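You operate a simulated robot arm through the tools that you are given. There is no shell and no other tool. Be economical: measure what you need, move in short steps, check, and stop when the job is done.

The job below is to be done with a simulated two-armed robot. You get a single attempt, and the scene is never put back.

TASK
Flour the block and the flap tray's sheet, then fold the sheet.
Fine: on the dough table, with its shaker, which goes back; swing the flap back flat; the block stays where it is; other dough stays unfloured. Set down upright: flour shaker.
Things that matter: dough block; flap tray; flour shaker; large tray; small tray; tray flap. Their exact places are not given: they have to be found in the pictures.

It is judged by the outcome, as a careful person would: the job done as asked, and still so three seconds after it is handed in. It fails if anything else is knocked over, pushed out of place, dropped, spilled or broken. Flat cloth is picked up by pressing the open fingertips on it (5 to 10 N) and closing them slowly along it; thin cloth reads only 2 to 8 mm in the jaws.

THE ROBOT
Two 7-joint arms with two-finger parallel grippers on one trunk, on a base that drives. Base frame: it is fixed to the floor where the robot stands at the start and does not move with it; the origin is under the middle of the robot, x ahead of it, y to its left, z up. Lengths are in cm, angles in degrees, forces in N, time in s.
The left shoulder is at the start at [6.2, 19.9, 117.9], the right one opposite. With the tool pointing down near the work surface each hand reaches from about 10 to 34 cm from the robot's upright axis, wherever it stands, measured 20 degrees to its own side. Places, roughly: dough block [-250, 100, 50]; small tray [-150, 100, 75]; tray flap [50, 50, 90]. Payload 1.57 kg a hand.
The TCP of each hand is the grasp point between the finger pads, 3 cm short of the fingertips. In the tool frame z runs along the fingers and y along their closing line. Largest opening 11 cm; finger width 2.4, thickness 1.2; the body of the gripper, 4.8 by 11.2 cm, starts 7.8 cm behind the TCP.
Orientation is told as [roll, pitch, yaw] about the base's x, y, z axes, in that order, counted from this pose: with the fingers straight down and closing along the base's y, the tool's x points along the base's -x, its y along +y and its z along -z.

THE INTERFACE
- The arms move only by the tool jog_arm. It takes "left_series", "right_series" or both (then of equal length, played together; a hand with none holds still); each is a list of rows, each an object of numbers (a shift or turn left out is 0, a gripper value left out holds the last): "x", "y", "z": the shift along the tool's x, y, z in units of 25 mm (1.0 is 25 mm); "ax", "ay", "az": the turn, a rotation vector about the tool's x, y, z in units of 6 degrees (1.0 is 6 degrees). In form: [{"x": .., "y": .., "z": .., "ax": .., "ay": .., "az": ..}, ...]. A call has 1 to 20 rows; each row shifts and turns the commanded pose from where the row before left it, along the tool's axes as they then stand. "left_fingers" and "right_fingers" are, for a hand that has rows, the finger opening in cm, from 0 to 11, set as the call begins (left out, the last holds). A call with a number of a shift or a turn outside -1 to 1 is refused whole. Each row takes 0.2 s and may step no farther than 5 cm and 8.6 degrees from the row before; otherwise, or with a gripper value out of range, the whole call is refused. Where a pose cannot be reached the arm comes as near as it can. A force on the tool above 40 N (or 10 N above the force at the start of the call, whichever is more), or a blocked arm, ends the call early, and 0.2 s more pass. Each finger travels about 7.2 cm/s and halts on what it meets, pressing with about 39 N; the grip force reading is that of the motor and also rises with nothing between the fingers. The clock runs only during rows and for 0.2 s after the last one: add rows that do not move to give the fingers time. It gives the time, the measured TCP pose, the force on the tool (base axes), the opening and the grip force at its end, in the units of the frame above (readings bear some noise), with the torque about the TCP (base axes, N m) and any sound that the robot's microphone picked up, and new pictures: "pictures" is both (left out), scene, wrist or none (wrist: the cameras of the hands that moved).
- Cameras (640 x 400 px; columns grow to the right, rows downward): "scene" is now at [9.97, 1.04, 174.95]; the picture's right is [0.12, -0.99, 0.00], its down [-0.86, -0.10, -0.51] and it looks along [0.51, 0.06, -0.86] (base axes); focal length 272 px, centre (320, 200). "left" rides on the left gripper at [7, -1.6, -14.1] in its tool frame; the picture's right is [0.23, 0.97, 0.00], its down [-0.86, 0.20, -0.48] and it looks along [-0.47, 0.11, 0.88] (tool axes); focal length 222 px, centre (320, 200). "right" rides on the right gripper at [7, 1.6, -14.1] in its tool frame; the picture's right is [-0.23, 0.97, 0.00], its down [-0.86, -0.20, -0.48] and it looks along [-0.47, -0.11, 0.88] (tool axes); focal length 222 px, centre (320, 200).
- raise_lower(by): slides the trunk up (or, below 0, down) by that many cm; the arms and the scene camera ride with it, the base frame stays. It gives what a move gives, with no picture.
- base_move(legs): drives the robot by 1 to 6 legs, each [ahead, left, turn to the left] in cm, cm and degrees, along the robot's own axes; the way and the turn of a leg run together, so that a leg with both is an arc; at most 150 cm and 180 degrees a leg. The arms and the cameras ride along, it lands a little off, and it stops where it bumps. It gives what a move gives, and a new picture of the scene camera.
- turn_head(pan, tilt): turns the head with the scene camera to pan (to the left, within 86 degrees either way) and tilt (down, from -29 to 69), counted from straight ahead of the robot. It gives what a move gives, and a new picture of the scene camera.
- point_at(camera, pixels): there is no depth. For up to 12 entries [column, row, z] of the newest picture of that camera ("zoom" is the newest enlarged one), the place [x, y] in the base frame at which the ray of that pixel passes the height z, good to about 0.3 cm. No time passes.
- enlarge(camera, box): a new picture of the part [left, top, right, bottom] of that camera's present view, enlarged. No time passes.
- job_done(): hands the job in; it is judged then, once.

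Keep the steps short. Do not move on a guess: measure, check each grasp and each placing, and mend mistakes. In all there are 80 turns and 260 pictures (those below and enlarged ones count). Leave the grippers open and the arms clear of the work at the hand-in unless told otherwise, and finish with a single line.

The tools are called after "Call:" as a command line: name --argument value ..., lists and objects as JSON in quotes. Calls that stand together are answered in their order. jog_arm: Moves the arms, as the interface text tells. Its arguments: {"type":"object","properties":{"left_series":{"type":"array","items":{"type":"object","properties":{"x":{"type":"number"},"y":{"type":"number"},"z":{"type":"number"},"ax":{"type":"number"},"ay":{"type":"number"},"az":{"type":"number"}}}},"left_fingers":{"type":"number"},"right_series":{"type":"array","items":{"type":"object","properties":{"x":{"type":"number"},"y":{"type":"number"},"z":{"type":"number"},"ax":{"type":"number"},"ay":{"type":"number"},"az":{"type":"number"}}}},"right_fingers":{"type":"number"},"pictures":{"type":"string","enum":["both","scene","wrist","none"]}},"required":[]} The other tools are called the same way: raise_lower (by) slides the trunk up or down; base_move (legs) drives the base; turn_head (pan, tilt) turns the head that bears the scene camera; point_at (camera, pixels) gives the place at which the rays of pixels pass given heights; enlarge (camera, box) takes an enlarged picture of a part of a camera's view; job_done () hands the job in.

At the start:

```text
clock: 0.0
left_tool_pos: [39.51, 42.79, 120.55]
left_tool_rot: [-0.1, 0.0, 0.0]
left_ft_force: [0.3, -0.7, -0.1]
left_moment: [-0.02, -0.01, 0.0]
left_gripper_width: 10.99
left_gripper_force: 0.0
right_tool_pos: [31.26, 0.68, 122.59]
right_tool_rot: [-0.1, 0.0, 0.1]
right_ft_force: [0.3, -0.1, -0.4]
right_moment: [-0.03, -0.01, 0.01]
right_gripper_width: 10.99
right_gripper_force: 0.1
trunk travel left (down, up): [-77.5, 21.5]
robot x, y, heading: [-0.24, 0.03, -0.1]
head pan, tilt: [6.7, 59.4]
```

scene: 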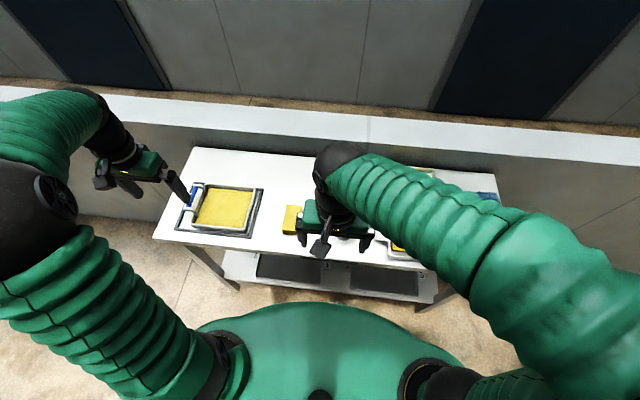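
right: 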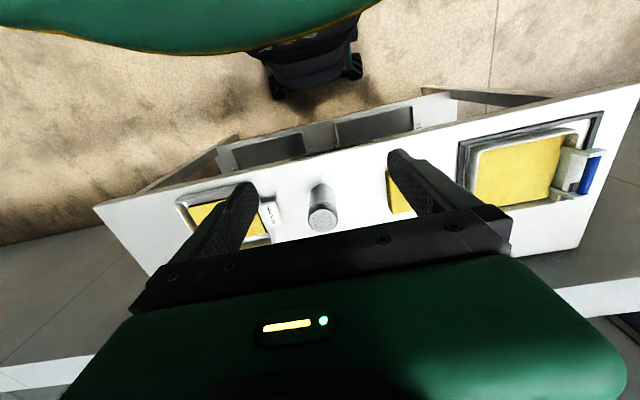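
left: 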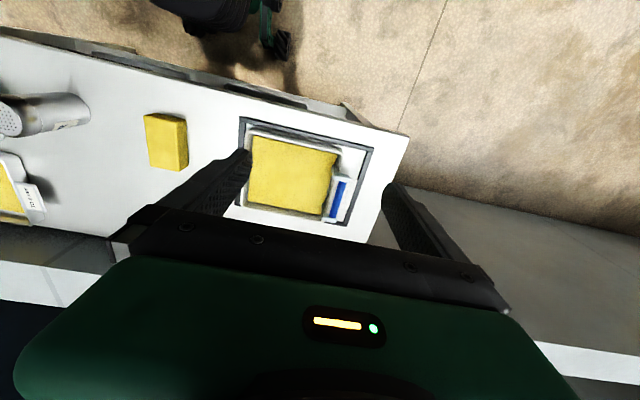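

I see a table ahead with a yellow tray, a yellow block, a shaker and another tray. The rough places given hint at other tables, so I enlarge this view and then look around.

Call:
enlarge --camera "scene" --box '[150, 130, 510, 310]'

Call:
turn_head --pan 80 --tilt 30

```text
1.78 times, centred on (330, 220) of scene
```

zoom: 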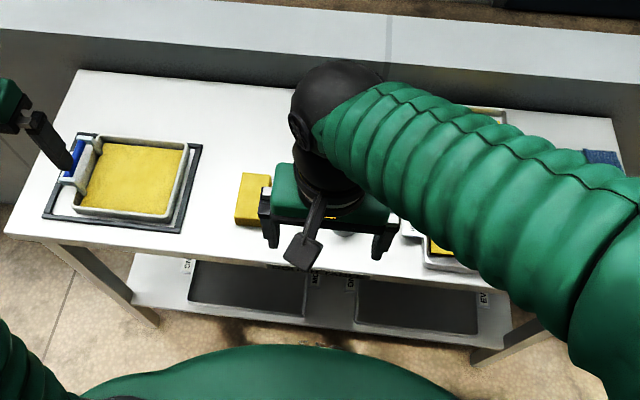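

```text
clock: 1.4
left_tool_pos: [39.54, 42.85, 120.86]
left_tool_rot: [-0.1, -0.1, 0.0]
left_ft_force: [-0.6, 0.3, 0.1]
left_moment: [-0.02, 0.0, 0.02]
left_gripper_width: 11.0
left_gripper_force: 0.1
right_tool_pos: [31.17, 0.71, 122.74]
right_tool_rot: [-0.1, -0.1, 0.1]
right_ft_force: [0.6, -0.3, -0.4]
right_moment: [-0.02, 0.01, 0.01]
right_gripper_width: 11.02
right_gripper_force: 0.2
trunk travel left (down, up): [-77.5, 21.5]
robot x, y, heading: [-0.01, -0.08, 0.3]
head pan, tilt: [80.0, 30.0]
```

scene: 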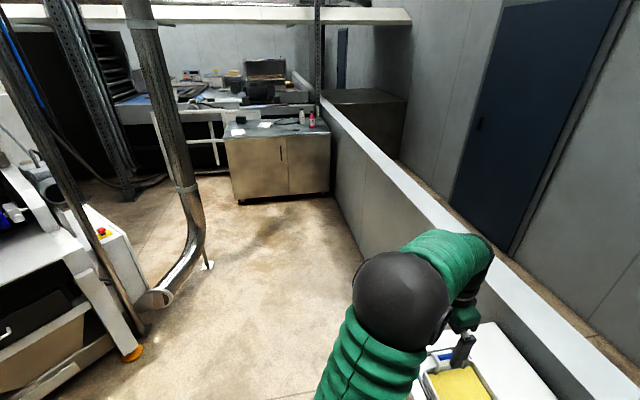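

To the left there is a cabinet far off and some machinery. Next I look to the right and straight ahead.

Call:
turn_head --pan -80 --tilt 30

Call:
turn_head --pan -30 --tilt 50

```text
clock: 3.9
left_tool_pos: [39.44, 42.87, 120.66]
left_tool_rot: [0.1, 0.0, -0.1]
left_ft_force: [0.3, 0.1, -0.2]
left_moment: [0.01, 0.0, -0.01]
left_gripper_width: 11.0
left_gripper_force: 0.1
right_tool_pos: [31.2, 0.79, 122.6]
right_tool_rot: [-0.1, 0.0, 0.0]
right_ft_force: [0.1, 0.0, -0.4]
right_moment: [0.02, 0.01, -0.02]
right_gripper_width: 11.0
right_gripper_force: 0.0
trunk travel left (down, up): [-77.5, 21.5]
robot x, y, heading: [-0.04, 0.3, 0.0]
head pan, tilt: [-80.0, 30.0]
```

scene: 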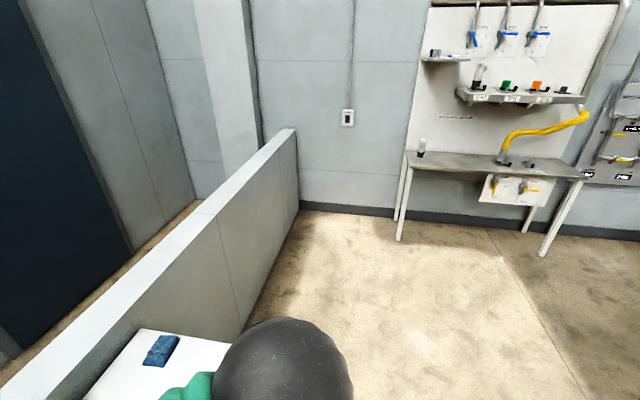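

```text
clock: 5.1
left_tool_pos: [39.49, 42.79, 120.79]
left_tool_rot: [0.0, 0.0, 0.0]
left_ft_force: [-0.3, -0.5, -0.3]
left_moment: [-0.01, 0.0, -0.04]
left_gripper_width: 11.01
left_gripper_force: 0.0
right_tool_pos: [31.24, 0.59, 122.69]
right_tool_rot: [-0.1, 0.1, 0.0]
right_ft_force: [-0.1, 0.8, -0.9]
right_moment: [-0.01, 0.01, -0.01]
right_gripper_width: 10.99
right_gripper_force: 0.1
trunk travel left (down, up): [-77.5, 21.5]
robot x, y, heading: [0.07, -0.13, 0.0]
head pan, tilt: [-30.0, 50.0]
```

scene: 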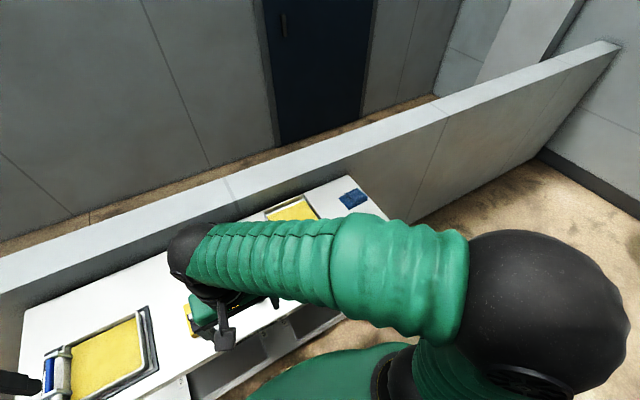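

I now enlarge the right wrist view, which shows the whole table upside down, to identify the objects.

Call:
enlarge --camera "right" --box '[80, 60, 640, 300]'

Call:
enlarge --camera "left" --box '[0, 60, 420, 260]'

Call:
base_move --legs '[[-25, 0, 0], [0, 0, 100]]'

```text
1.14 times, centred on (360, 180) of right
```

zoom: 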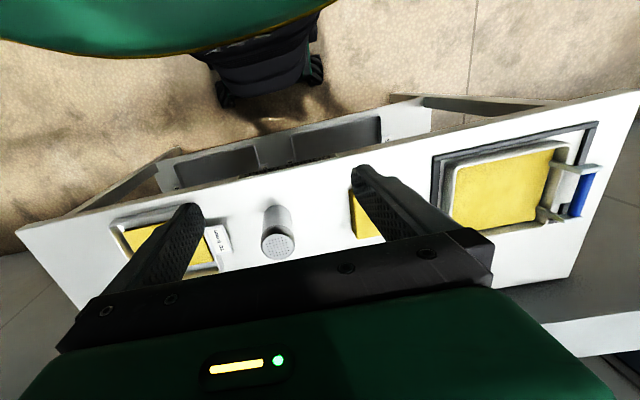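

```text
1.52 times, centred on (210, 160) of left
```

zoom: 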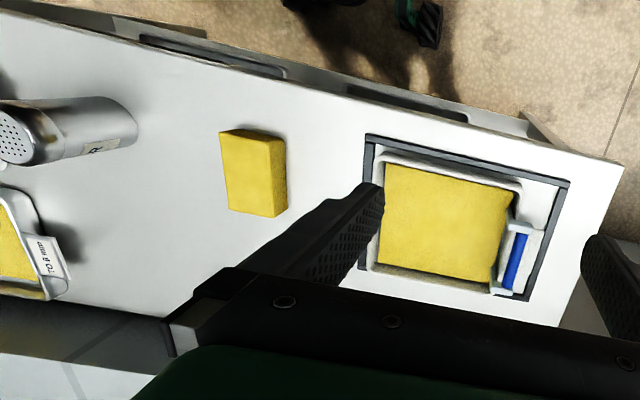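

```text
clock: 11.2
left_tool_pos: [-74.8, 30.35, 120.83]
left_tool_rot: [0.0, -0.1, 101.3]
left_ft_force: [0.0, 0.5, -0.3]
left_moment: [-0.02, 0.0, -0.02]
left_gripper_width: 11.01
left_gripper_force: 0.0
right_tool_pos: [-31.96, 30.47, 122.63]
right_tool_rot: [0.1, 0.1, 101.4]
right_ft_force: [-0.4, 0.0, 0.1]
right_moment: [0.02, 0.0, 0.01]
right_gripper_width: 11.03
right_gripper_force: 0.0
trunk travel left (down, up): [-77.5, 21.5]
robot x, y, heading: [-25.33, -0.2, 101.7]
head pan, tilt: [-30.0, 50.0]
```

scene: 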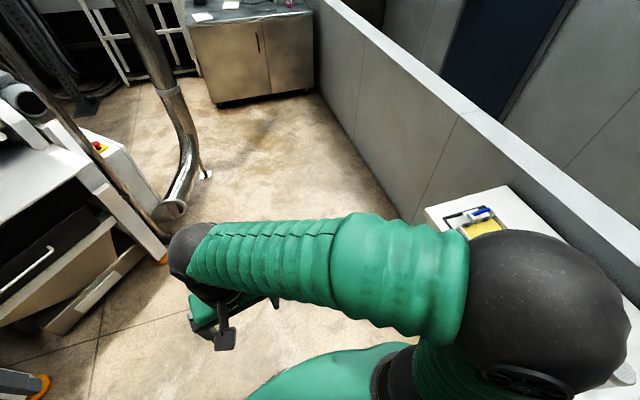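

I look behind and left from this heading.

Call:
turn_head --pan 30 --tilt 25

Call:
turn_head --pan 85 --tilt 25

```text
clock: 12.5
left_tool_pos: [-74.89, 30.31, 120.77]
left_tool_rot: [0.0, 0.1, 101.3]
left_ft_force: [2.0, 0.0, 0.2]
left_moment: [0.0, -0.01, -0.03]
left_gripper_width: 11.01
left_gripper_force: 0.0
right_tool_pos: [-31.93, 30.39, 122.67]
right_tool_rot: [0.0, 0.0, 101.3]
right_ft_force: [-0.3, -0.3, -0.9]
right_moment: [0.01, 0.02, 0.01]
right_gripper_width: 11.01
right_gripper_force: 0.2
trunk travel left (down, up): [-77.5, 21.5]
robot x, y, heading: [-25.27, -0.1, 101.3]
head pan, tilt: [30.0, 25.0]
```

scene: 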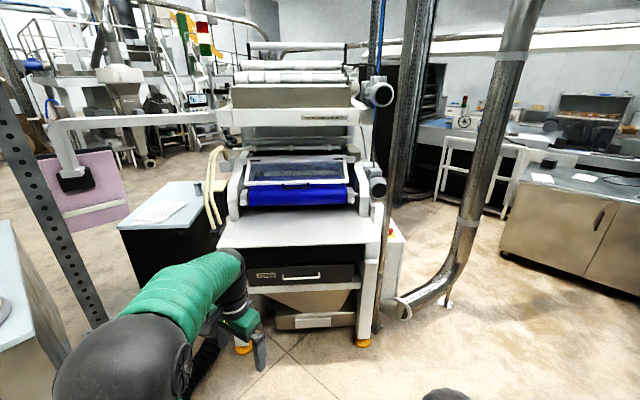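

```text
clock: 13.7
left_tool_pos: [-75.07, 30.32, 120.87]
left_tool_rot: [0.0, 0.1, 101.3]
left_ft_force: [0.1, 0.2, -0.2]
left_moment: [-0.03, 0.02, 0.01]
left_gripper_width: 10.99
left_gripper_force: 0.1
right_tool_pos: [-31.82, 30.38, 122.65]
right_tool_rot: [0.0, 0.0, 101.4]
right_ft_force: [-0.1, -0.5, 0.4]
right_moment: [-0.02, 0.01, -0.02]
right_gripper_width: 10.97
right_gripper_force: 0.1
trunk travel left (down, up): [-77.5, 21.5]
robot x, y, heading: [-25.21, -0.03, 101.2]
head pan, tilt: [85.0, 25.0]
```

scene: 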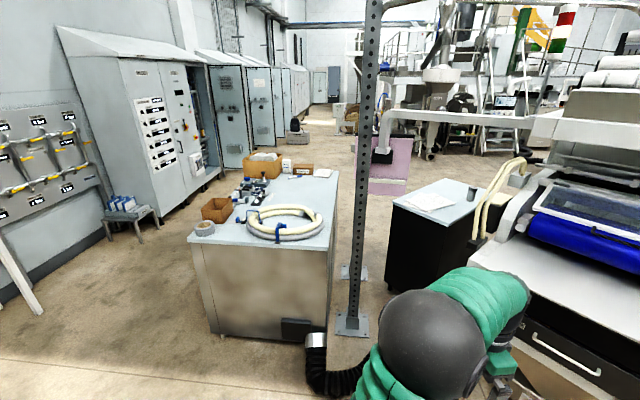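

There is no other dough around, so the table in front is the dough table and the given rough places are unreliable. I turn back and look at it again with the head on it.

Call:
base_move --legs '[[0, 0, -101.3]]'

Call:
turn_head --pan 0 --tilt 50

```text
clock: 18.4
left_tool_pos: [14.01, 43.12, 120.81]
left_tool_rot: [-0.2, 0.0, 0.4]
left_ft_force: [0.7, 0.4, 0.6]
left_moment: [0.01, -0.03, -0.01]
left_gripper_width: 10.99
left_gripper_force: 0.0
right_tool_pos: [5.9, 0.89, 122.7]
right_tool_rot: [-0.1, 0.0, 0.4]
right_ft_force: [-0.1, -0.1, -0.2]
right_moment: [0.0, -0.01, 0.0]
right_gripper_width: 10.98
right_gripper_force: 0.1
trunk travel left (down, up): [-77.5, 21.5]
robot x, y, heading: [-25.1, 0.01, 0.6]
head pan, tilt: [85.0, 25.0]
```

scene: 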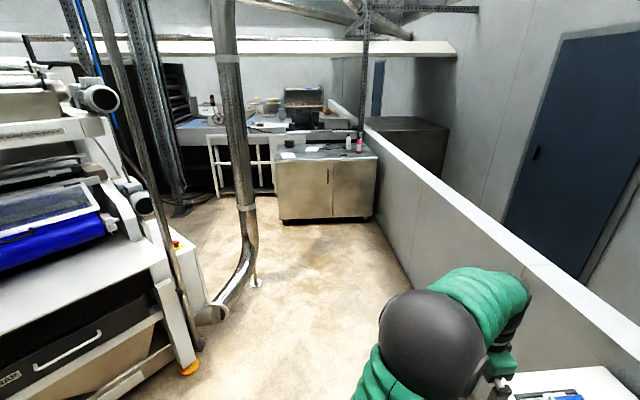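

```text
clock: 20.0
left_tool_pos: [13.91, 43.06, 120.86]
left_tool_rot: [0.0, 0.0, 0.5]
left_ft_force: [0.1, -0.7, 0.0]
left_moment: [-0.02, 0.01, -0.02]
left_gripper_width: 10.97
left_gripper_force: 0.1
right_tool_pos: [5.97, 0.82, 122.69]
right_tool_rot: [0.1, 0.0, 0.5]
right_ft_force: [-0.3, 0.3, 0.5]
right_moment: [0.0, -0.01, -0.04]
right_gripper_width: 11.01
right_gripper_force: 0.1
trunk travel left (down, up): [-77.5, 21.5]
robot x, y, heading: [-25.06, 0.12, 0.3]
head pan, tilt: [0.0, 50.0]
```

scene: 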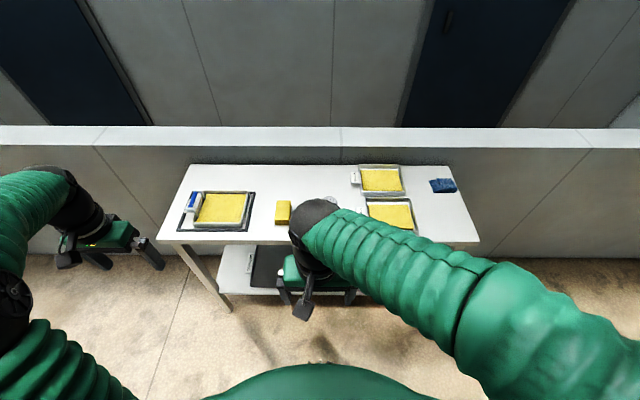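

Now I see three trays: one left with a blue thing, and two on the right. I enlarge to read the details and the labels.

Call:
enlarge --camera "scene" --box '[150, 150, 310, 250]'

Call:
enlarge --camera "scene" --box '[320, 150, 480, 250]'

Call:
enlarge --camera "right" --box '[80, 100, 640, 400]'

Call:
point_at --camera "scene" --pixels '[[157, 240, 70], [157, 240, 80], [157, 240, 90], [192, 165, 80], [480, 242, 80], [449, 165, 80], [275, 225, 80], [290, 201, 80]]'

```text
4.00 times, centred on (230, 200) of scene
```

zoom: 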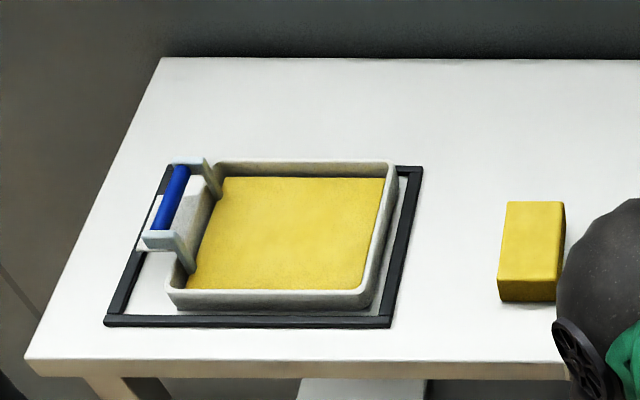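

```text
4.00 times, centred on (400, 200) of scene
```

zoom: 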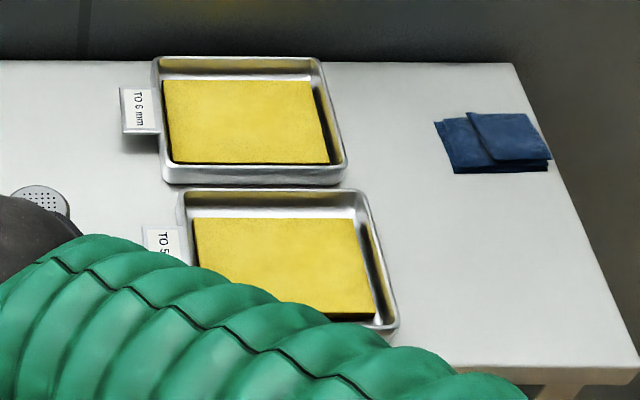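

```text
1.14 times, centred on (360, 250) of right
```

zoom: 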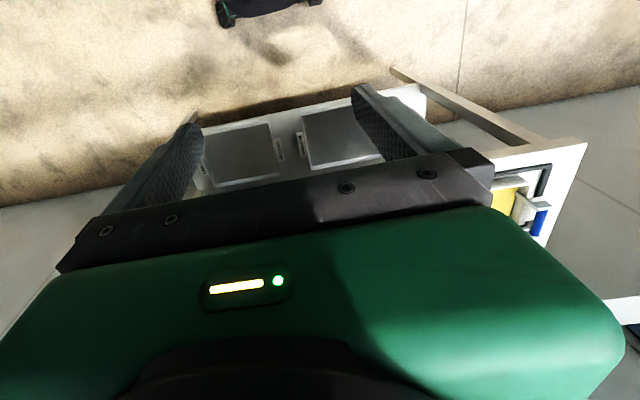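

```text
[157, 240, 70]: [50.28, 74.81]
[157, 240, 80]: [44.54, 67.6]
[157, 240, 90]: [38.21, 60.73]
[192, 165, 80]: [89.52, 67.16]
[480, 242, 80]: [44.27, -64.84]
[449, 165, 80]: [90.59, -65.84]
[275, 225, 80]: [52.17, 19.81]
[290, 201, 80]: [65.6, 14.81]
```

The table's top comes out near z≈86 by comparing views. I clear the right arm to the right side and then drive ahead 25 to see closer.

Call:
jog_arm --right_series '[{"y": -1, "x": 0.5}, {"y": -1, "x": 0.5}, {"y": -1, "x": 0.5}, {"y": -1, "x": 0.5}, {"y": -1, "x": 0.5}, {"y": -1}, {"y": -1}, {"y": -1}, {"y": -1}, {"y": -1}, {"y": -1}, {"y": -1}, {"y": -1}, {"y": -1}, {"y": -1}]' --left_series '[{"y": 0.5}, {"y": 0.5}, {"y": 0.5}, {"y": 0.5}, {"y": 0.5}, {}, {}, {}, {}, {}, {}, {}, {}, {}, {}]' --pictures "none"

Call:
base_move --legs '[[22, 0, 0]]'

Call:
turn_head --pan 0 --tilt 60

```text
clock: 23.2
left_tool_pos: [13.98, 49.15, 120.84]
left_tool_rot: [0.1, -0.1, 0.4]
left_ft_force: [0.3, 0.2, -0.6]
left_moment: [0.05, 0.01, 0.03]
left_gripper_width: 10.99
left_gripper_force: 0.1
right_tool_pos: [2.73, -33.06, 119.58]
right_tool_rot: [0.0, -0.1, 0.4]
right_ft_force: [-0.5, -0.3, -0.1]
right_moment: [0.0, -0.03, -0.03]
right_gripper_width: 10.98
right_gripper_force: 0.1
right hand out of reach, approached as far as the arm can: row 4, 5, 6, 7, 8, 9
trunk travel left (down, up): [-77.5, 21.5]
robot x, y, heading: [-25.59, 0.29, 0.3]
head pan, tilt: [0.0, 50.0]
```

```text
clock: 24.9
left_tool_pos: [35.53, 49.51, 120.94]
left_tool_rot: [0.0, -0.1, 0.5]
left_ft_force: [-0.5, 1.3, 0.8]
left_moment: [0.01, 0.0, -0.02]
left_gripper_width: 10.98
left_gripper_force: 0.1
right_tool_pos: [24.34, -32.77, 119.66]
right_tool_rot: [0.0, -0.3, 0.5]
right_ft_force: [-0.6, 0.6, -1.0]
right_moment: [0.04, 0.0, 0.01]
right_gripper_width: 11.0
right_gripper_force: 0.0
trunk travel left (down, up): [-77.5, 21.5]
robot x, y, heading: [-3.13, 0.19, 0.3]
head pan, tilt: [0.0, 50.0]
```

scene: 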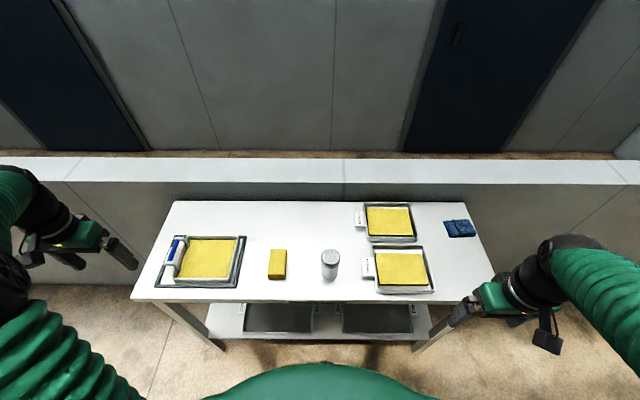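

```text
clock: 25.6
left_tool_pos: [35.79, 49.39, 120.81]
left_tool_rot: [0.1, -0.1, 0.6]
left_ft_force: [-0.4, -0.3, 0.2]
left_moment: [0.01, -0.02, 0.0]
left_gripper_width: 11.01
left_gripper_force: 0.1
right_tool_pos: [24.76, -32.87, 119.55]
right_tool_rot: [0.0, -0.1, 0.5]
right_ft_force: [-0.1, 0.1, 0.2]
right_moment: [0.0, -0.03, -0.01]
right_gripper_width: 10.98
right_gripper_force: 0.0
trunk travel left (down, up): [-77.5, 21.5]
robot x, y, heading: [-2.78, 0.46, 0.4]
head pan, tilt: [0.0, 60.0]
```

scene: 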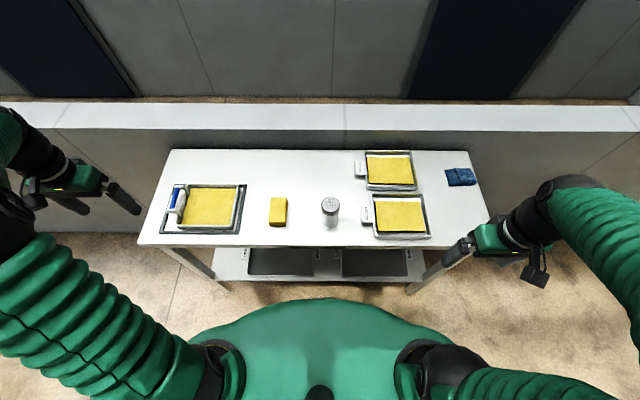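

A clear view now. I enlarge the tray and the shaker and measure corners.

Call:
enlarge --camera "scene" --box '[140, 165, 260, 240]'

Call:
enlarge --camera "scene" --box '[250, 165, 370, 240]'

Call:
point_at --camera "scene" --pixels '[[137, 245, 80], [137, 245, 86], [137, 245, 90], [490, 248, 86], [173, 150, 86], [270, 226, 86], [287, 226, 86], [324, 224, 86], [336, 224, 86], [160, 233, 86], [245, 184, 86], [240, 234, 86]]'

```text
5.33 times, centred on (200, 202) of scene
```

zoom: 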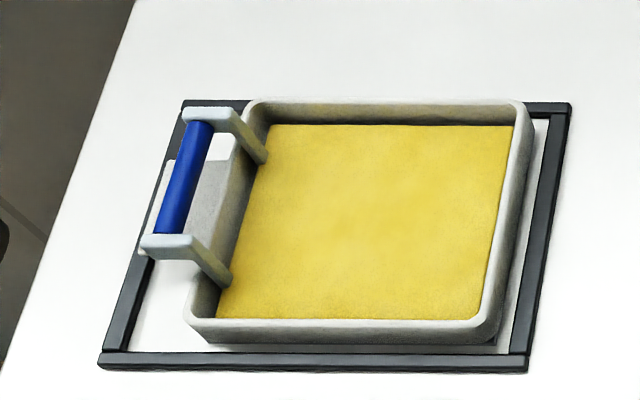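

```text
5.33 times, centred on (310, 202) of scene
```

zoom: 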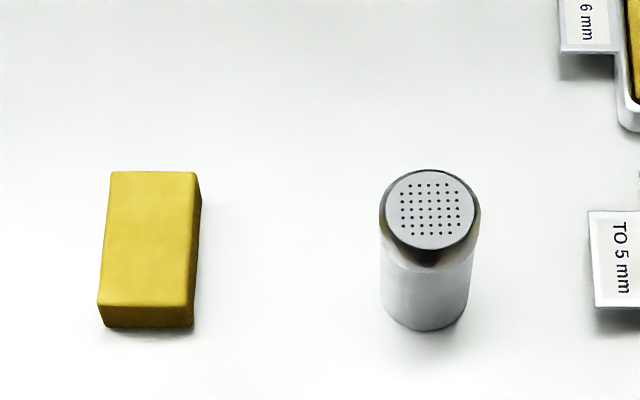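

```text
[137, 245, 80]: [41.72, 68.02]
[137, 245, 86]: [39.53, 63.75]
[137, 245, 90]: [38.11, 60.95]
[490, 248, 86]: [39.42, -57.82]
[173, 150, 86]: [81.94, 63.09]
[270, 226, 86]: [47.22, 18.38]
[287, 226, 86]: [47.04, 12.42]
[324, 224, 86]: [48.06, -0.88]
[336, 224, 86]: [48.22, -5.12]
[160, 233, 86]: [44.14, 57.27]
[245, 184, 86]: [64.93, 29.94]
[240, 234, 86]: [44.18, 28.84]
```

I check with both wrist views how far the base's front is from the table.

Call:
enlarge --camera "left" --box '[0, 0, 640, 400]'

Call:
enlarge --camera "right" --box '[0, 0, 640, 400]'

```text
1.00 times, centred on (320, 200) of left (not enlarged: the box is as wide or as high as the picture)
```

zoom: 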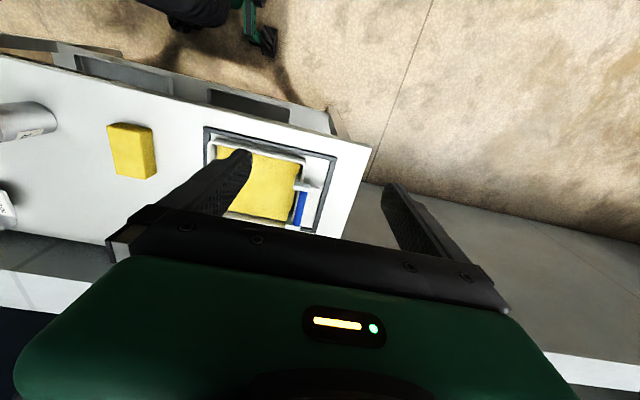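

```text
1.00 times, centred on (320, 200) of right (not enlarged: the box is as wide or as high as the picture)
```

zoom: 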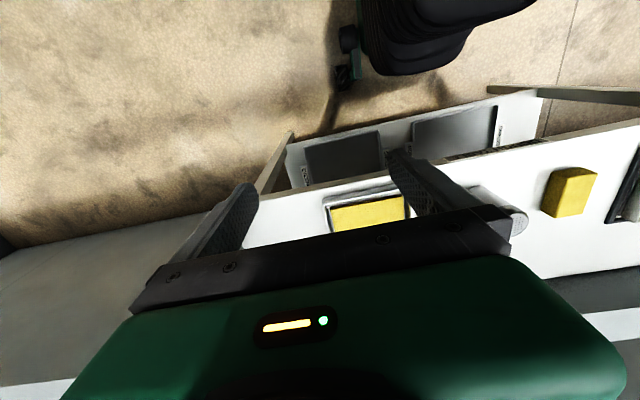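

Call:
point_at --camera "right" --pixels '[[435, 74, 5], [435, 74, 20], [435, 74, 40], [343, 90, 0], [343, 90, 8], [420, 122, 20], [420, 122, 30], [290, 135, 86], [440, 155, 86]]'

Call:
point_at --camera "left" --pixels '[[200, 25, 5], [200, 25, 20], [200, 25, 40], [268, 58, 0], [300, 215, 90], [302, 193, 90], [264, 185, 88]]'

```text
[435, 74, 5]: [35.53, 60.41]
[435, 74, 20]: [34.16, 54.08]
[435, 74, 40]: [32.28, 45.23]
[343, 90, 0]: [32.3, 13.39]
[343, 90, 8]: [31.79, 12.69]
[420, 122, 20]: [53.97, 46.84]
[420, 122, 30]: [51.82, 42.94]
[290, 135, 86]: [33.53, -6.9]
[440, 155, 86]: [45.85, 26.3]
```

```text
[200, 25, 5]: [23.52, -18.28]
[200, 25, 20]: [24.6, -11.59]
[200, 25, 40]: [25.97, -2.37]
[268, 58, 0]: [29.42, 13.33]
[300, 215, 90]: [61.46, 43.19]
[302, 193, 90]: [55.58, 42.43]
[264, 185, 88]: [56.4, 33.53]
```

Lower the trunk 12 cm so that the hands can reach table height farther out; the fingertips stay well above the table (≈105).

Call:
raise_lower --by -12

Call:
jog_arm --left_series '[{"x": -1}, {"x": -1}, {"x": -1}, {"x": -1}, {}]' --pictures "both"

```text
clock: 27.1
left_tool_pos: [35.91, 49.53, 108.82]
left_tool_rot: [0.0, 0.0, 0.4]
left_ft_force: [-0.1, 0.8, 0.3]
left_moment: [-0.02, -0.01, -0.01]
left_gripper_width: 11.0
left_gripper_force: 0.1
right_tool_pos: [24.71, -32.77, 107.55]
right_tool_rot: [0.0, 0.0, 0.5]
right_ft_force: [-0.1, -0.3, 0.2]
right_moment: [-0.02, -0.02, 0.01]
right_gripper_width: 11.0
right_gripper_force: 0.0
trunk travel left (down, up): [-65.5, 33.5]
robot x, y, heading: [-3.04, 0.16, 0.5]
head pan, tilt: [0.0, 60.0]
```

```text
clock: 28.3
left_tool_pos: [45.94, 49.53, 108.79]
left_tool_rot: [-0.1, -0.1, 0.5]
left_ft_force: [0.0, -0.2, 0.1]
left_moment: [-0.01, 0.0, 0.03]
left_gripper_width: 11.01
left_gripper_force: 0.1
right_tool_pos: [24.74, -32.83, 107.58]
right_tool_rot: [0.0, -0.1, 0.5]
right_ft_force: [0.7, -0.4, 1.3]
right_moment: [0.01, 0.0, 0.01]
right_gripper_width: 11.0
right_gripper_force: 0.1
trunk travel left (down, up): [-65.5, 33.5]
robot x, y, heading: [-3.13, 0.17, 0.4]
head pan, tilt: [0.0, 60.0]
```

scene: 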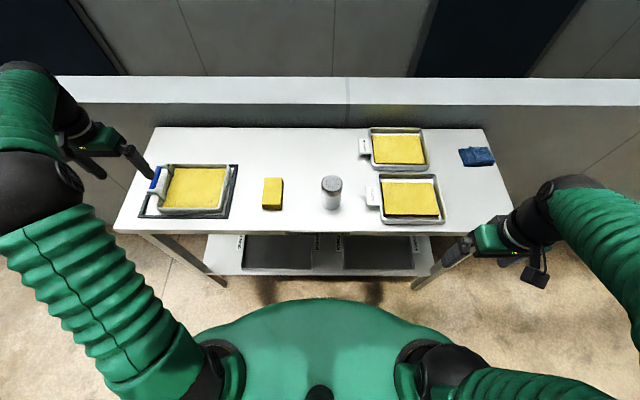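
left: 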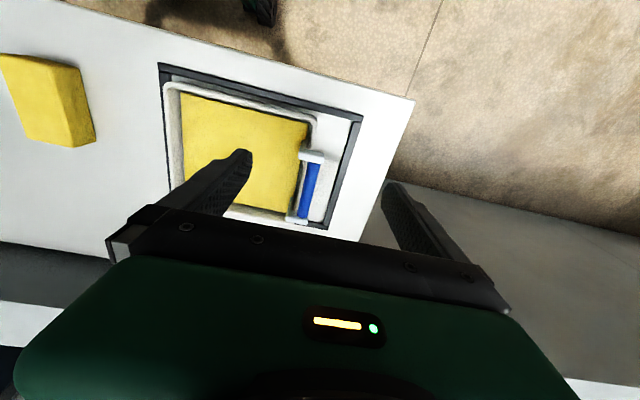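

Call:
point_at --camera "left" --pixels '[[414, 99, 84], [414, 99, 88], [304, 155, 92], [293, 216, 92], [322, 160, 92], [310, 225, 92], [316, 118, 90], [172, 85, 90], [72, 58, 91], [95, 145, 87], [362, 115, 87], [160, 63, 87]]'

Call:
point_at --camera "scene" --pixels '[[114, 230, 84], [114, 230, 88], [154, 127, 86], [264, 179, 91], [282, 179, 91], [262, 206, 91], [281, 206, 91], [281, 210, 86], [331, 188, 98], [331, 206, 86], [160, 165, 92], [152, 190, 92]]'

Call:
enlarge --camera "left" --box '[150, 50, 390, 240]'

Call:
enlarge --camera "scene" --box '[110, 140, 250, 230]'

```text
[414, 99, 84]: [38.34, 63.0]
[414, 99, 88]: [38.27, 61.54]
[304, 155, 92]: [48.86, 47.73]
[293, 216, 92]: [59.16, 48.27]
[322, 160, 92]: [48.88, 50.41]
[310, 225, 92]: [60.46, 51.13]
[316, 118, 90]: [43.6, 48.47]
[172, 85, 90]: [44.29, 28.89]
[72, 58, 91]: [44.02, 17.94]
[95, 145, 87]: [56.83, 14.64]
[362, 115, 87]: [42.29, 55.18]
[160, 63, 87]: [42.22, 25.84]
```

```text
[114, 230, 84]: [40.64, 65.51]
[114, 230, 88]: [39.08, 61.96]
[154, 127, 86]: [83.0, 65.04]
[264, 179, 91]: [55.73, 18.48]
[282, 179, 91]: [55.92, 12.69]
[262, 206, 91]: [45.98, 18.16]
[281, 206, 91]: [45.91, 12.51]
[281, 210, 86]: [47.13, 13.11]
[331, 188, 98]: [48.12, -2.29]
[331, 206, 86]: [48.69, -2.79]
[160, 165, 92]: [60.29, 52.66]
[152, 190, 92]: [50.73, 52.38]
```

```text
2.11 times, centred on (270, 145) of left
```

zoom: 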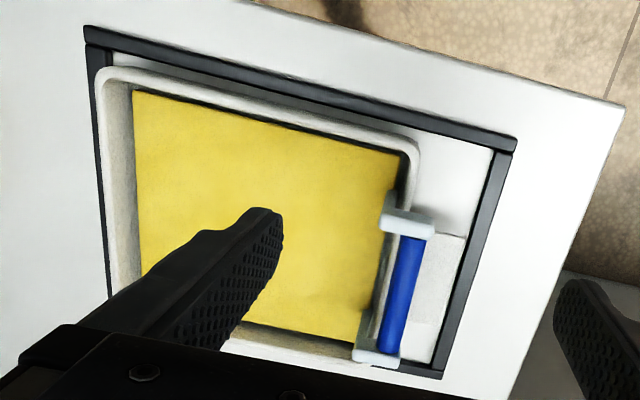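

```text
4.44 times, centred on (180, 185) of scene
```

zoom: 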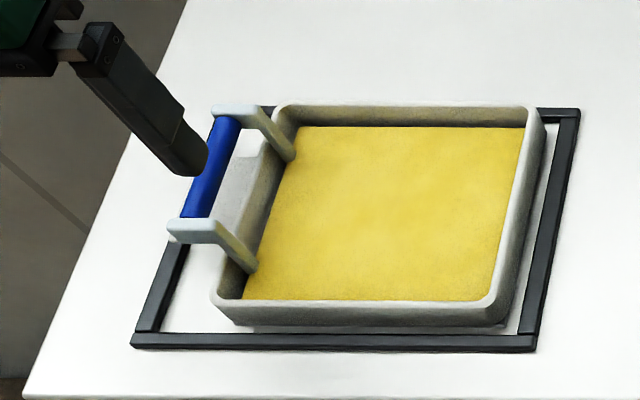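

I triangulate the blue bar's ends and the shaker and block from both pictures.

Call:
point_at --camera "left" --pixels '[[313.6, 162.5, 90], [313.6, 162.5, 94], [313.6, 162.5, 98], [302.2, 216, 90], [302.2, 216, 94], [302.2, 216, 98], [361.5, 117, 89], [160, 63, 89]]'

Call:
point_at --camera "scene" --pixels '[[150.7, 187.7, 90], [150.7, 187.7, 94], [150.7, 187.7, 98], [159.3, 167.4, 90], [159.3, 167.4, 94], [159.3, 167.4, 98], [138, 217, 89], [228.5, 217.5, 89], [174, 164, 92], [228, 164, 92], [220.5, 206.5, 92], [160, 207, 92]]'

```text
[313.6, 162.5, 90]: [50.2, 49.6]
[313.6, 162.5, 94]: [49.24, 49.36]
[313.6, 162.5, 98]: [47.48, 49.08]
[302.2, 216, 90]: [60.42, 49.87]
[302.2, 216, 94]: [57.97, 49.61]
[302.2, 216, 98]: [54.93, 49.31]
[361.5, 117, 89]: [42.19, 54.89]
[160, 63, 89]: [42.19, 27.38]
```

```text
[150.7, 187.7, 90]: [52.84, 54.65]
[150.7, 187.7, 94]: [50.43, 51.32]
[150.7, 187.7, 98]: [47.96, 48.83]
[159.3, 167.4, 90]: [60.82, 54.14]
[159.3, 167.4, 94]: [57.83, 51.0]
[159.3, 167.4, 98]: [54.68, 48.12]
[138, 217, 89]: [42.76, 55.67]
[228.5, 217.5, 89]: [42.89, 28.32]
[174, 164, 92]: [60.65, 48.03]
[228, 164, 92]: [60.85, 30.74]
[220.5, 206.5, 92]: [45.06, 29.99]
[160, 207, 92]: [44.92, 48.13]
```

The bar runs along x at about [48–56, 49.3, 97]; table top ≈ 88.5. I plan to take the shaker with the left hand, with the fingers pointing ahead and 30° down, so that a roll inverts it. First I lift the hand and pitch it, in the air.

Call:
jog_arm --left_series '[{"z": -1}, {"z": -1}, {"z": -1}, {"z": -1}, {"ay": -1}, {"ay": -1}, {"ay": -1}, {"ay": -1}, {"ay": -1}, {"ay": -1}, {"ay": -1}, {"ay": -1}, {"ay": -1}, {"ay": -1}, {}]' --pictures "none"

Call:
base_move --legs '[[0, -33, 0]]'

```text
clock: 31.5
left_tool_pos: [45.87, 49.54, 118.83]
left_tool_rot: [0.1, -60.0, 0.5]
left_ft_force: [0.4, 0.2, 0.3]
left_moment: [-0.02, -0.01, -0.05]
left_gripper_width: 11.01
left_gripper_force: 0.1
right_tool_pos: [24.77, -32.86, 107.56]
right_tool_rot: [0.0, 0.0, 0.4]
right_ft_force: [0.9, 0.3, -0.5]
right_moment: [0.0, 0.01, 0.01]
right_gripper_width: 11.01
right_gripper_force: 0.1
trunk travel left (down, up): [-65.5, 33.5]
robot x, y, heading: [-3.19, 0.21, 0.6]
head pan, tilt: [0.0, 60.0]
```

```text
clock: 33.7
left_tool_pos: [46.24, 16.09, 118.53]
left_tool_rot: [-0.5, -60.0, 0.7]
left_ft_force: [0.0, 0.8, -0.5]
left_moment: [0.0, -0.07, -0.06]
left_gripper_width: 11.02
left_gripper_force: 0.1
right_tool_pos: [24.94, -66.31, 107.84]
right_tool_rot: [-0.3, 0.0, 0.3]
right_ft_force: [0.2, -0.1, 0.4]
right_moment: [0.03, -0.02, 0.02]
right_gripper_width: 11.0
right_gripper_force: 0.0
trunk travel left (down, up): [-65.5, 33.5]
robot x, y, heading: [-2.79, -33.6, 0.5]
head pan, tilt: [0.0, 60.0]
```

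scene: 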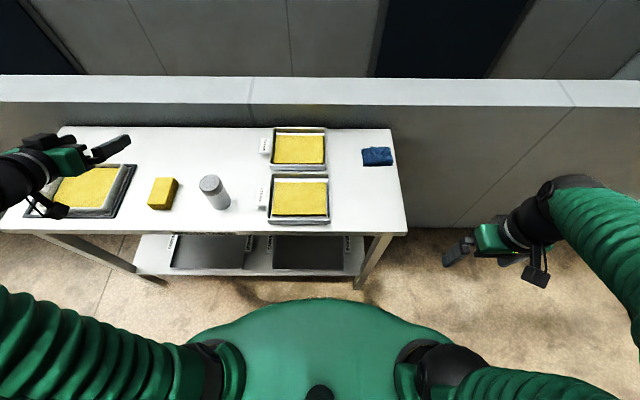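

I test in the air whether the wrist can roll 180° about the tool axis here (20 rows first).

Call:
enlarge --camera "left" --box '[0, 0, 640, 400]'

Call:
enlarge --camera "scene" --box '[140, 160, 260, 235]'

Call:
jog_arm --left_series '[{"az": 1}, {"az": 1}, {"az": 1}, {"az": 1}, {"az": 1}, {"az": 1}, {"az": 1}, {"az": 1}, {"az": 1}, {"az": 1}, {"az": 1}, {"az": 1}, {"az": 1}, {"az": 1}, {"az": 1}, {"az": 1}, {"az": 1}, {"az": 1}, {"az": 1}, {"az": 1}]' --pictures "none"

```text
1.00 times, centred on (320, 200) of left (not enlarged: the box is as wide or as high as the picture)
```

zoom: 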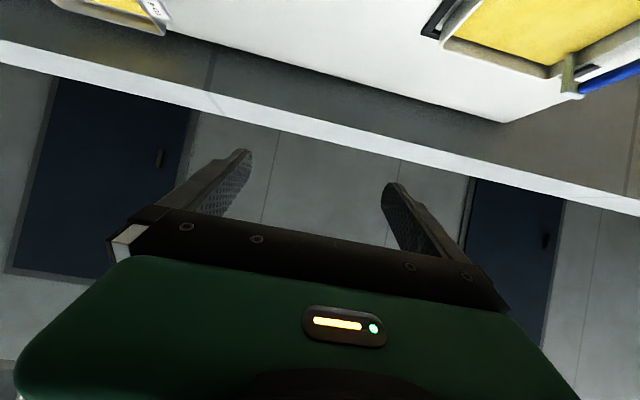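

```text
5.33 times, centred on (200, 198) of scene
```

zoom: 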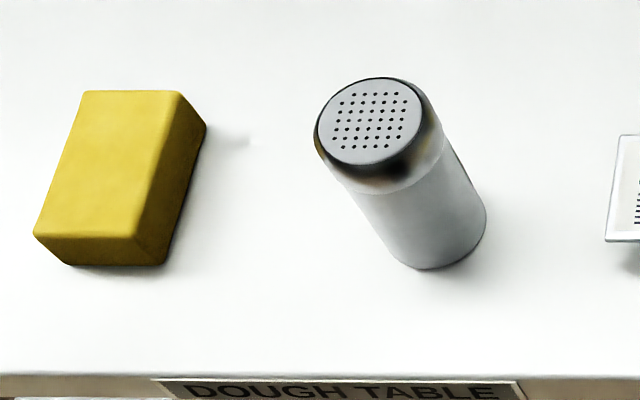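

```text
clock: 37.9
left_tool_pos: [46.29, 15.06, 116.64]
left_tool_rot: [55.2, 20.6, -104.8]
left_ft_force: [0.0, -0.3, -0.1]
left_moment: [0.02, -0.03, -0.01]
left_gripper_width: 11.0
left_gripper_force: 0.0
left hand out of reach, approached as far as the arm can: row 11, 12
right_tool_pos: [24.84, -66.91, 107.65]
right_tool_rot: [0.0, -0.2, 0.4]
right_ft_force: [0.4, 0.2, -0.2]
right_moment: [-0.01, 0.0, 0.01]
right_gripper_width: 11.04
right_gripper_force: 0.1
trunk travel left (down, up): [-65.5, 33.5]
robot x, y, heading: [-3.19, -33.77, 0.4]
head pan, tilt: [0.0, 60.0]
```

The table is labelled DOUGH TABLE. The roll reached 120°; I test the remaining 60°.

Call:
jog_arm --left_series '[{"az": 1}, {"az": 1}, {"az": 1}, {"az": 1}, {"az": 1}, {"az": 1}, {"az": 1}, {"az": 1}, {"az": 1}, {"az": 1}, {}, {}]' --pictures "scene"

```text
clock: 40.5
left_tool_pos: [46.31, 15.04, 116.69]
left_tool_rot: [8.7, 57.4, -171.0]
left_ft_force: [0.4, 1.2, 0.4]
left_moment: [-0.01, 0.0, -0.02]
left_gripper_width: 11.01
left_gripper_force: 0.0
right_tool_pos: [24.81, -66.83, 107.62]
right_tool_rot: [0.1, -0.1, 0.2]
right_ft_force: [0.0, -0.4, -0.5]
right_moment: [0.02, 0.0, 0.0]
right_gripper_width: 11.0
right_gripper_force: 0.0
trunk travel left (down, up): [-65.5, 33.5]
robot x, y, heading: [-2.7, -33.65, 0.6]
head pan, tilt: [0.0, 60.0]
```

scene: 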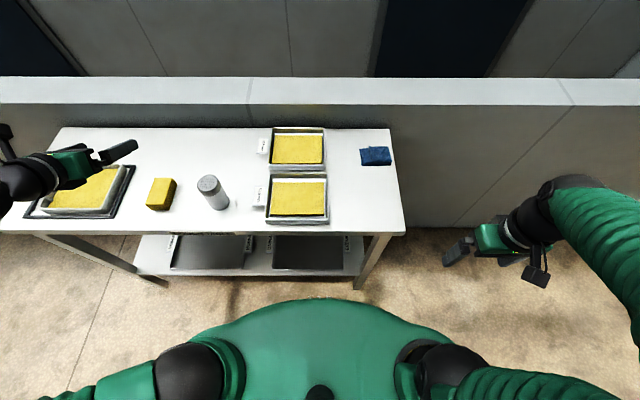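

The wrist can roll fully. I will grasp in this rolled pose (camera on top), and pour by rolling back. Now I measure the shaker: lid centre (209.4,183), base centre (220.6,202).

Call:
point_at --camera "scene" --pixels '[[220.6, 202.1, 88.8], [209.4, 183, 98], [209.4, 183, 101], [209.4, 183, 104], [209.4, 183, 107], [57, 127, 88.8], [407, 232, 88.8]]'

Call:
jog_arm --left_series '[{"az": 0.9}, {"ay": 0}, {}]' --pictures "wrist"

```text
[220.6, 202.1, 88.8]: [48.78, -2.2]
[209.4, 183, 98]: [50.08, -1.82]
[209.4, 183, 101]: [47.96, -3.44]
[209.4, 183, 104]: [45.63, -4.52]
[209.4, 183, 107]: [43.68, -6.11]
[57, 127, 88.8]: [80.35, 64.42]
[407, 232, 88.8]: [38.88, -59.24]
```

```text
clock: 41.3
left_tool_pos: [46.31, 14.99, 116.75]
left_tool_rot: [0.1, 57.6, 179.1]
left_ft_force: [-0.2, -0.3, 0.2]
left_moment: [0.01, 0.04, 0.04]
left_gripper_width: 10.99
left_gripper_force: 0.0
right_tool_pos: [24.78, -66.97, 107.63]
right_tool_rot: [0.0, -0.1, 0.2]
right_ft_force: [0.6, 0.7, 0.8]
right_moment: [-0.01, -0.03, 0.01]
right_gripper_width: 11.0
right_gripper_force: 0.0
trunk travel left (down, up): [-65.5, 33.5]
robot x, y, heading: [-3.13, -34.1, 0.3]
head pan, tilt: [0.0, 60.0]
```

left: 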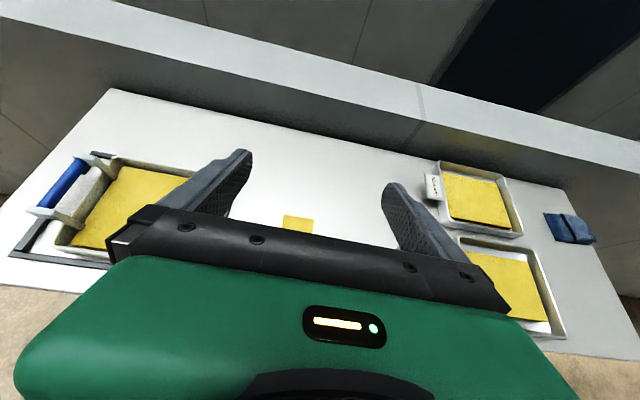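

Shaker: axis ≈ [48.8, -2.5], height ≈ 11 cm, diameter ≈ 6.5. I move sideways to y≈-2.5 and back, staying high, then check in the wrist view.

Call:
jog_arm --left_series '[{"y": 1}, {"y": 1}, {"y": 1}, {"y": 1}, {"y": 1}, {"y": 1}, {"y": 1, "z": -1}, {"z": -1}, {"z": -1}, {"x": -1}, {"x": -1}, {}]'

```text
clock: 43.9
left_tool_pos: [38.18, -1.17, 117.78]
left_tool_rot: [0.2, 57.7, 179.1]
left_ft_force: [0.0, 0.0, -0.1]
left_moment: [0.0, 0.01, 0.02]
left_gripper_width: 11.0
left_gripper_force: 0.0
left hand out of reach, approached as far as the arm can: row 11
right_tool_pos: [24.83, -66.93, 107.63]
right_tool_rot: [-0.1, -0.1, 0.2]
right_ft_force: [-0.7, -0.9, -0.6]
right_moment: [-0.03, -0.02, 0.0]
right_gripper_width: 11.01
right_gripper_force: 0.0
trunk travel left (down, up): [-65.5, 33.5]
robot x, y, heading: [-3.1, -33.74, 0.6]
head pan, tilt: [0.0, 60.0]
```

scene: 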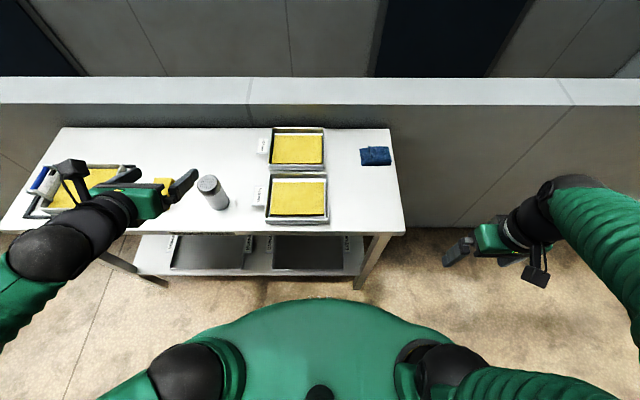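
left: 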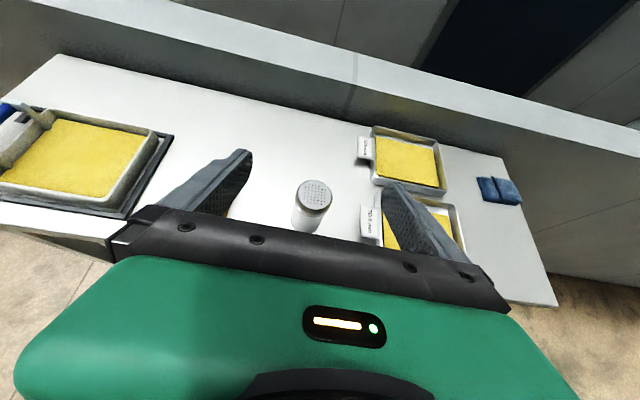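

The hand is near its inner limit, so I use the trunk to go down. First I measure the shaker's lid from the wrist camera.

Call:
point_at --camera "left" --pixels '[[315, 193, 98], [315, 193, 100], [315, 193, 102], [307, 228, 90], [240, 207, 92]]'

Call:
raise_lower --by -15

Call:
jog_arm --left_series '[{"y": 0.5}, {}]'

```text
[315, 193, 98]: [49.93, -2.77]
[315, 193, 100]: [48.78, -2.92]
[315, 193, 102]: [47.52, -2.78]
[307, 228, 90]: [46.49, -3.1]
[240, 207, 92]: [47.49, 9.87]
```

```text
clock: 45.6
left_tool_pos: [37.98, -1.18, 102.73]
left_tool_rot: [0.3, 57.6, 179.2]
left_ft_force: [0.2, 0.4, -1.1]
left_moment: [0.01, 0.0, 0.0]
left_gripper_width: 11.01
left_gripper_force: 0.1
right_tool_pos: [24.75, -66.92, 92.5]
right_tool_rot: [0.0, -0.1, 0.3]
right_ft_force: [-0.2, 0.1, 0.2]
right_moment: [0.0, 0.02, 0.04]
right_gripper_width: 11.01
right_gripper_force: 0.1
trunk travel left (down, up): [-50.5, 48.5]
robot x, y, heading: [-2.51, -33.52, 0.2]
head pan, tilt: [0.0, 60.0]
```

```text
clock: 46.2
left_tool_pos: [38.27, -2.05, 103.16]
left_tool_rot: [0.4, 57.4, 179.2]
left_ft_force: [-0.3, -0.3, -0.6]
left_moment: [0.01, -0.02, -0.03]
left_gripper_width: 11.01
left_gripper_force: 0.0
left hand out of reach, approached as far as the arm can: row 1
right_tool_pos: [24.85, -67.0, 92.6]
right_tool_rot: [0.0, -0.1, 0.3]
right_ft_force: [-0.4, -0.2, 0.0]
right_moment: [0.01, -0.02, 0.0]
right_gripper_width: 11.02
right_gripper_force: 0.1
trunk travel left (down, up): [-50.5, 48.5]
robot x, y, heading: [-2.96, -33.79, 0.5]
head pan, tilt: [0.0, 60.0]
```

scene: 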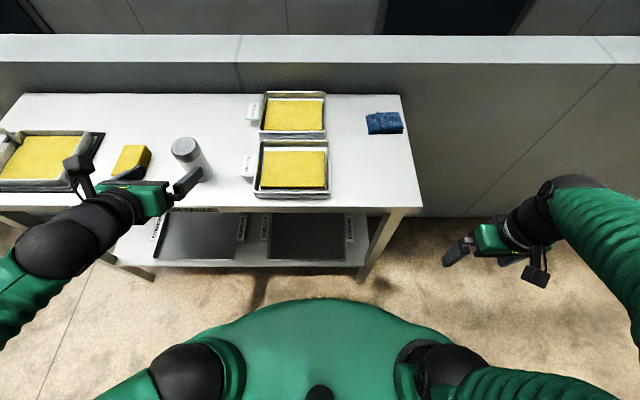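
left: 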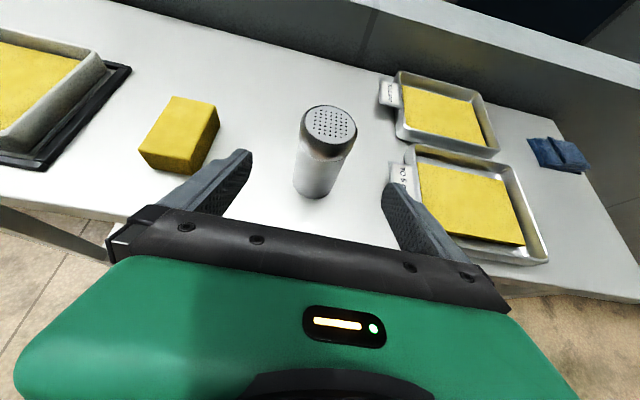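

Call:
point_at --camera "left" --pixels '[[330, 122, 98], [330, 122, 100], [330, 122, 102], [317, 180, 89], [302, 175, 92], [342, 175, 92]]'

Call:
jog_arm --left_series '[{"z": 1}, {"z": 1}, {"y": 0.2, "x": -0.4}, {}]'

```text
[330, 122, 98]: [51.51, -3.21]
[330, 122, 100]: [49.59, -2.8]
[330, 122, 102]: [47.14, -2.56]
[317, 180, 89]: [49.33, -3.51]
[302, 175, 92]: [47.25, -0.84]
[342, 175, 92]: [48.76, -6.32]
```

```text
clock: 47.2
left_tool_pos: [42.05, -2.66, 99.65]
left_tool_rot: [0.3, 57.6, 179.1]
left_ft_force: [-0.6, 0.1, 0.3]
left_moment: [0.01, -0.01, 0.0]
left_gripper_width: 11.02
left_gripper_force: 0.1
right_tool_pos: [24.93, -66.91, 92.54]
right_tool_rot: [0.1, -0.2, 0.4]
right_ft_force: [0.6, -0.4, -0.7]
right_moment: [0.01, 0.04, 0.0]
right_gripper_width: 10.99
right_gripper_force: 0.2
trunk travel left (down, up): [-50.5, 48.5]
robot x, y, heading: [-2.94, -33.59, 0.4]
head pan, tilt: [0.0, 60.0]
```

scene: 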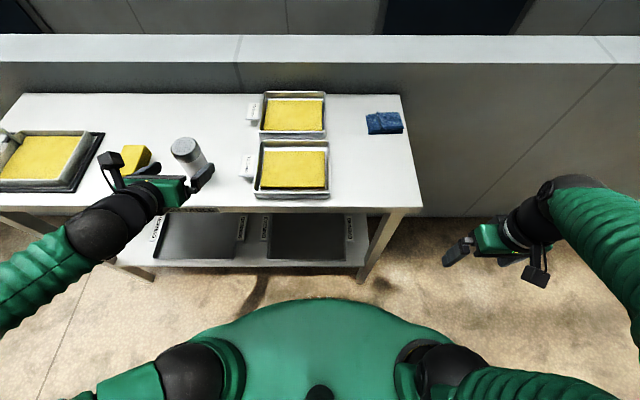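
left: 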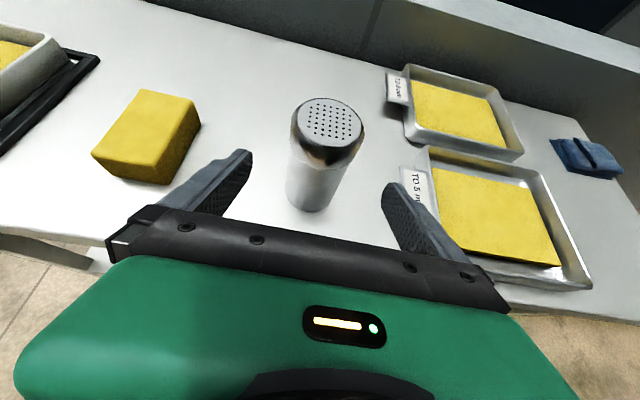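

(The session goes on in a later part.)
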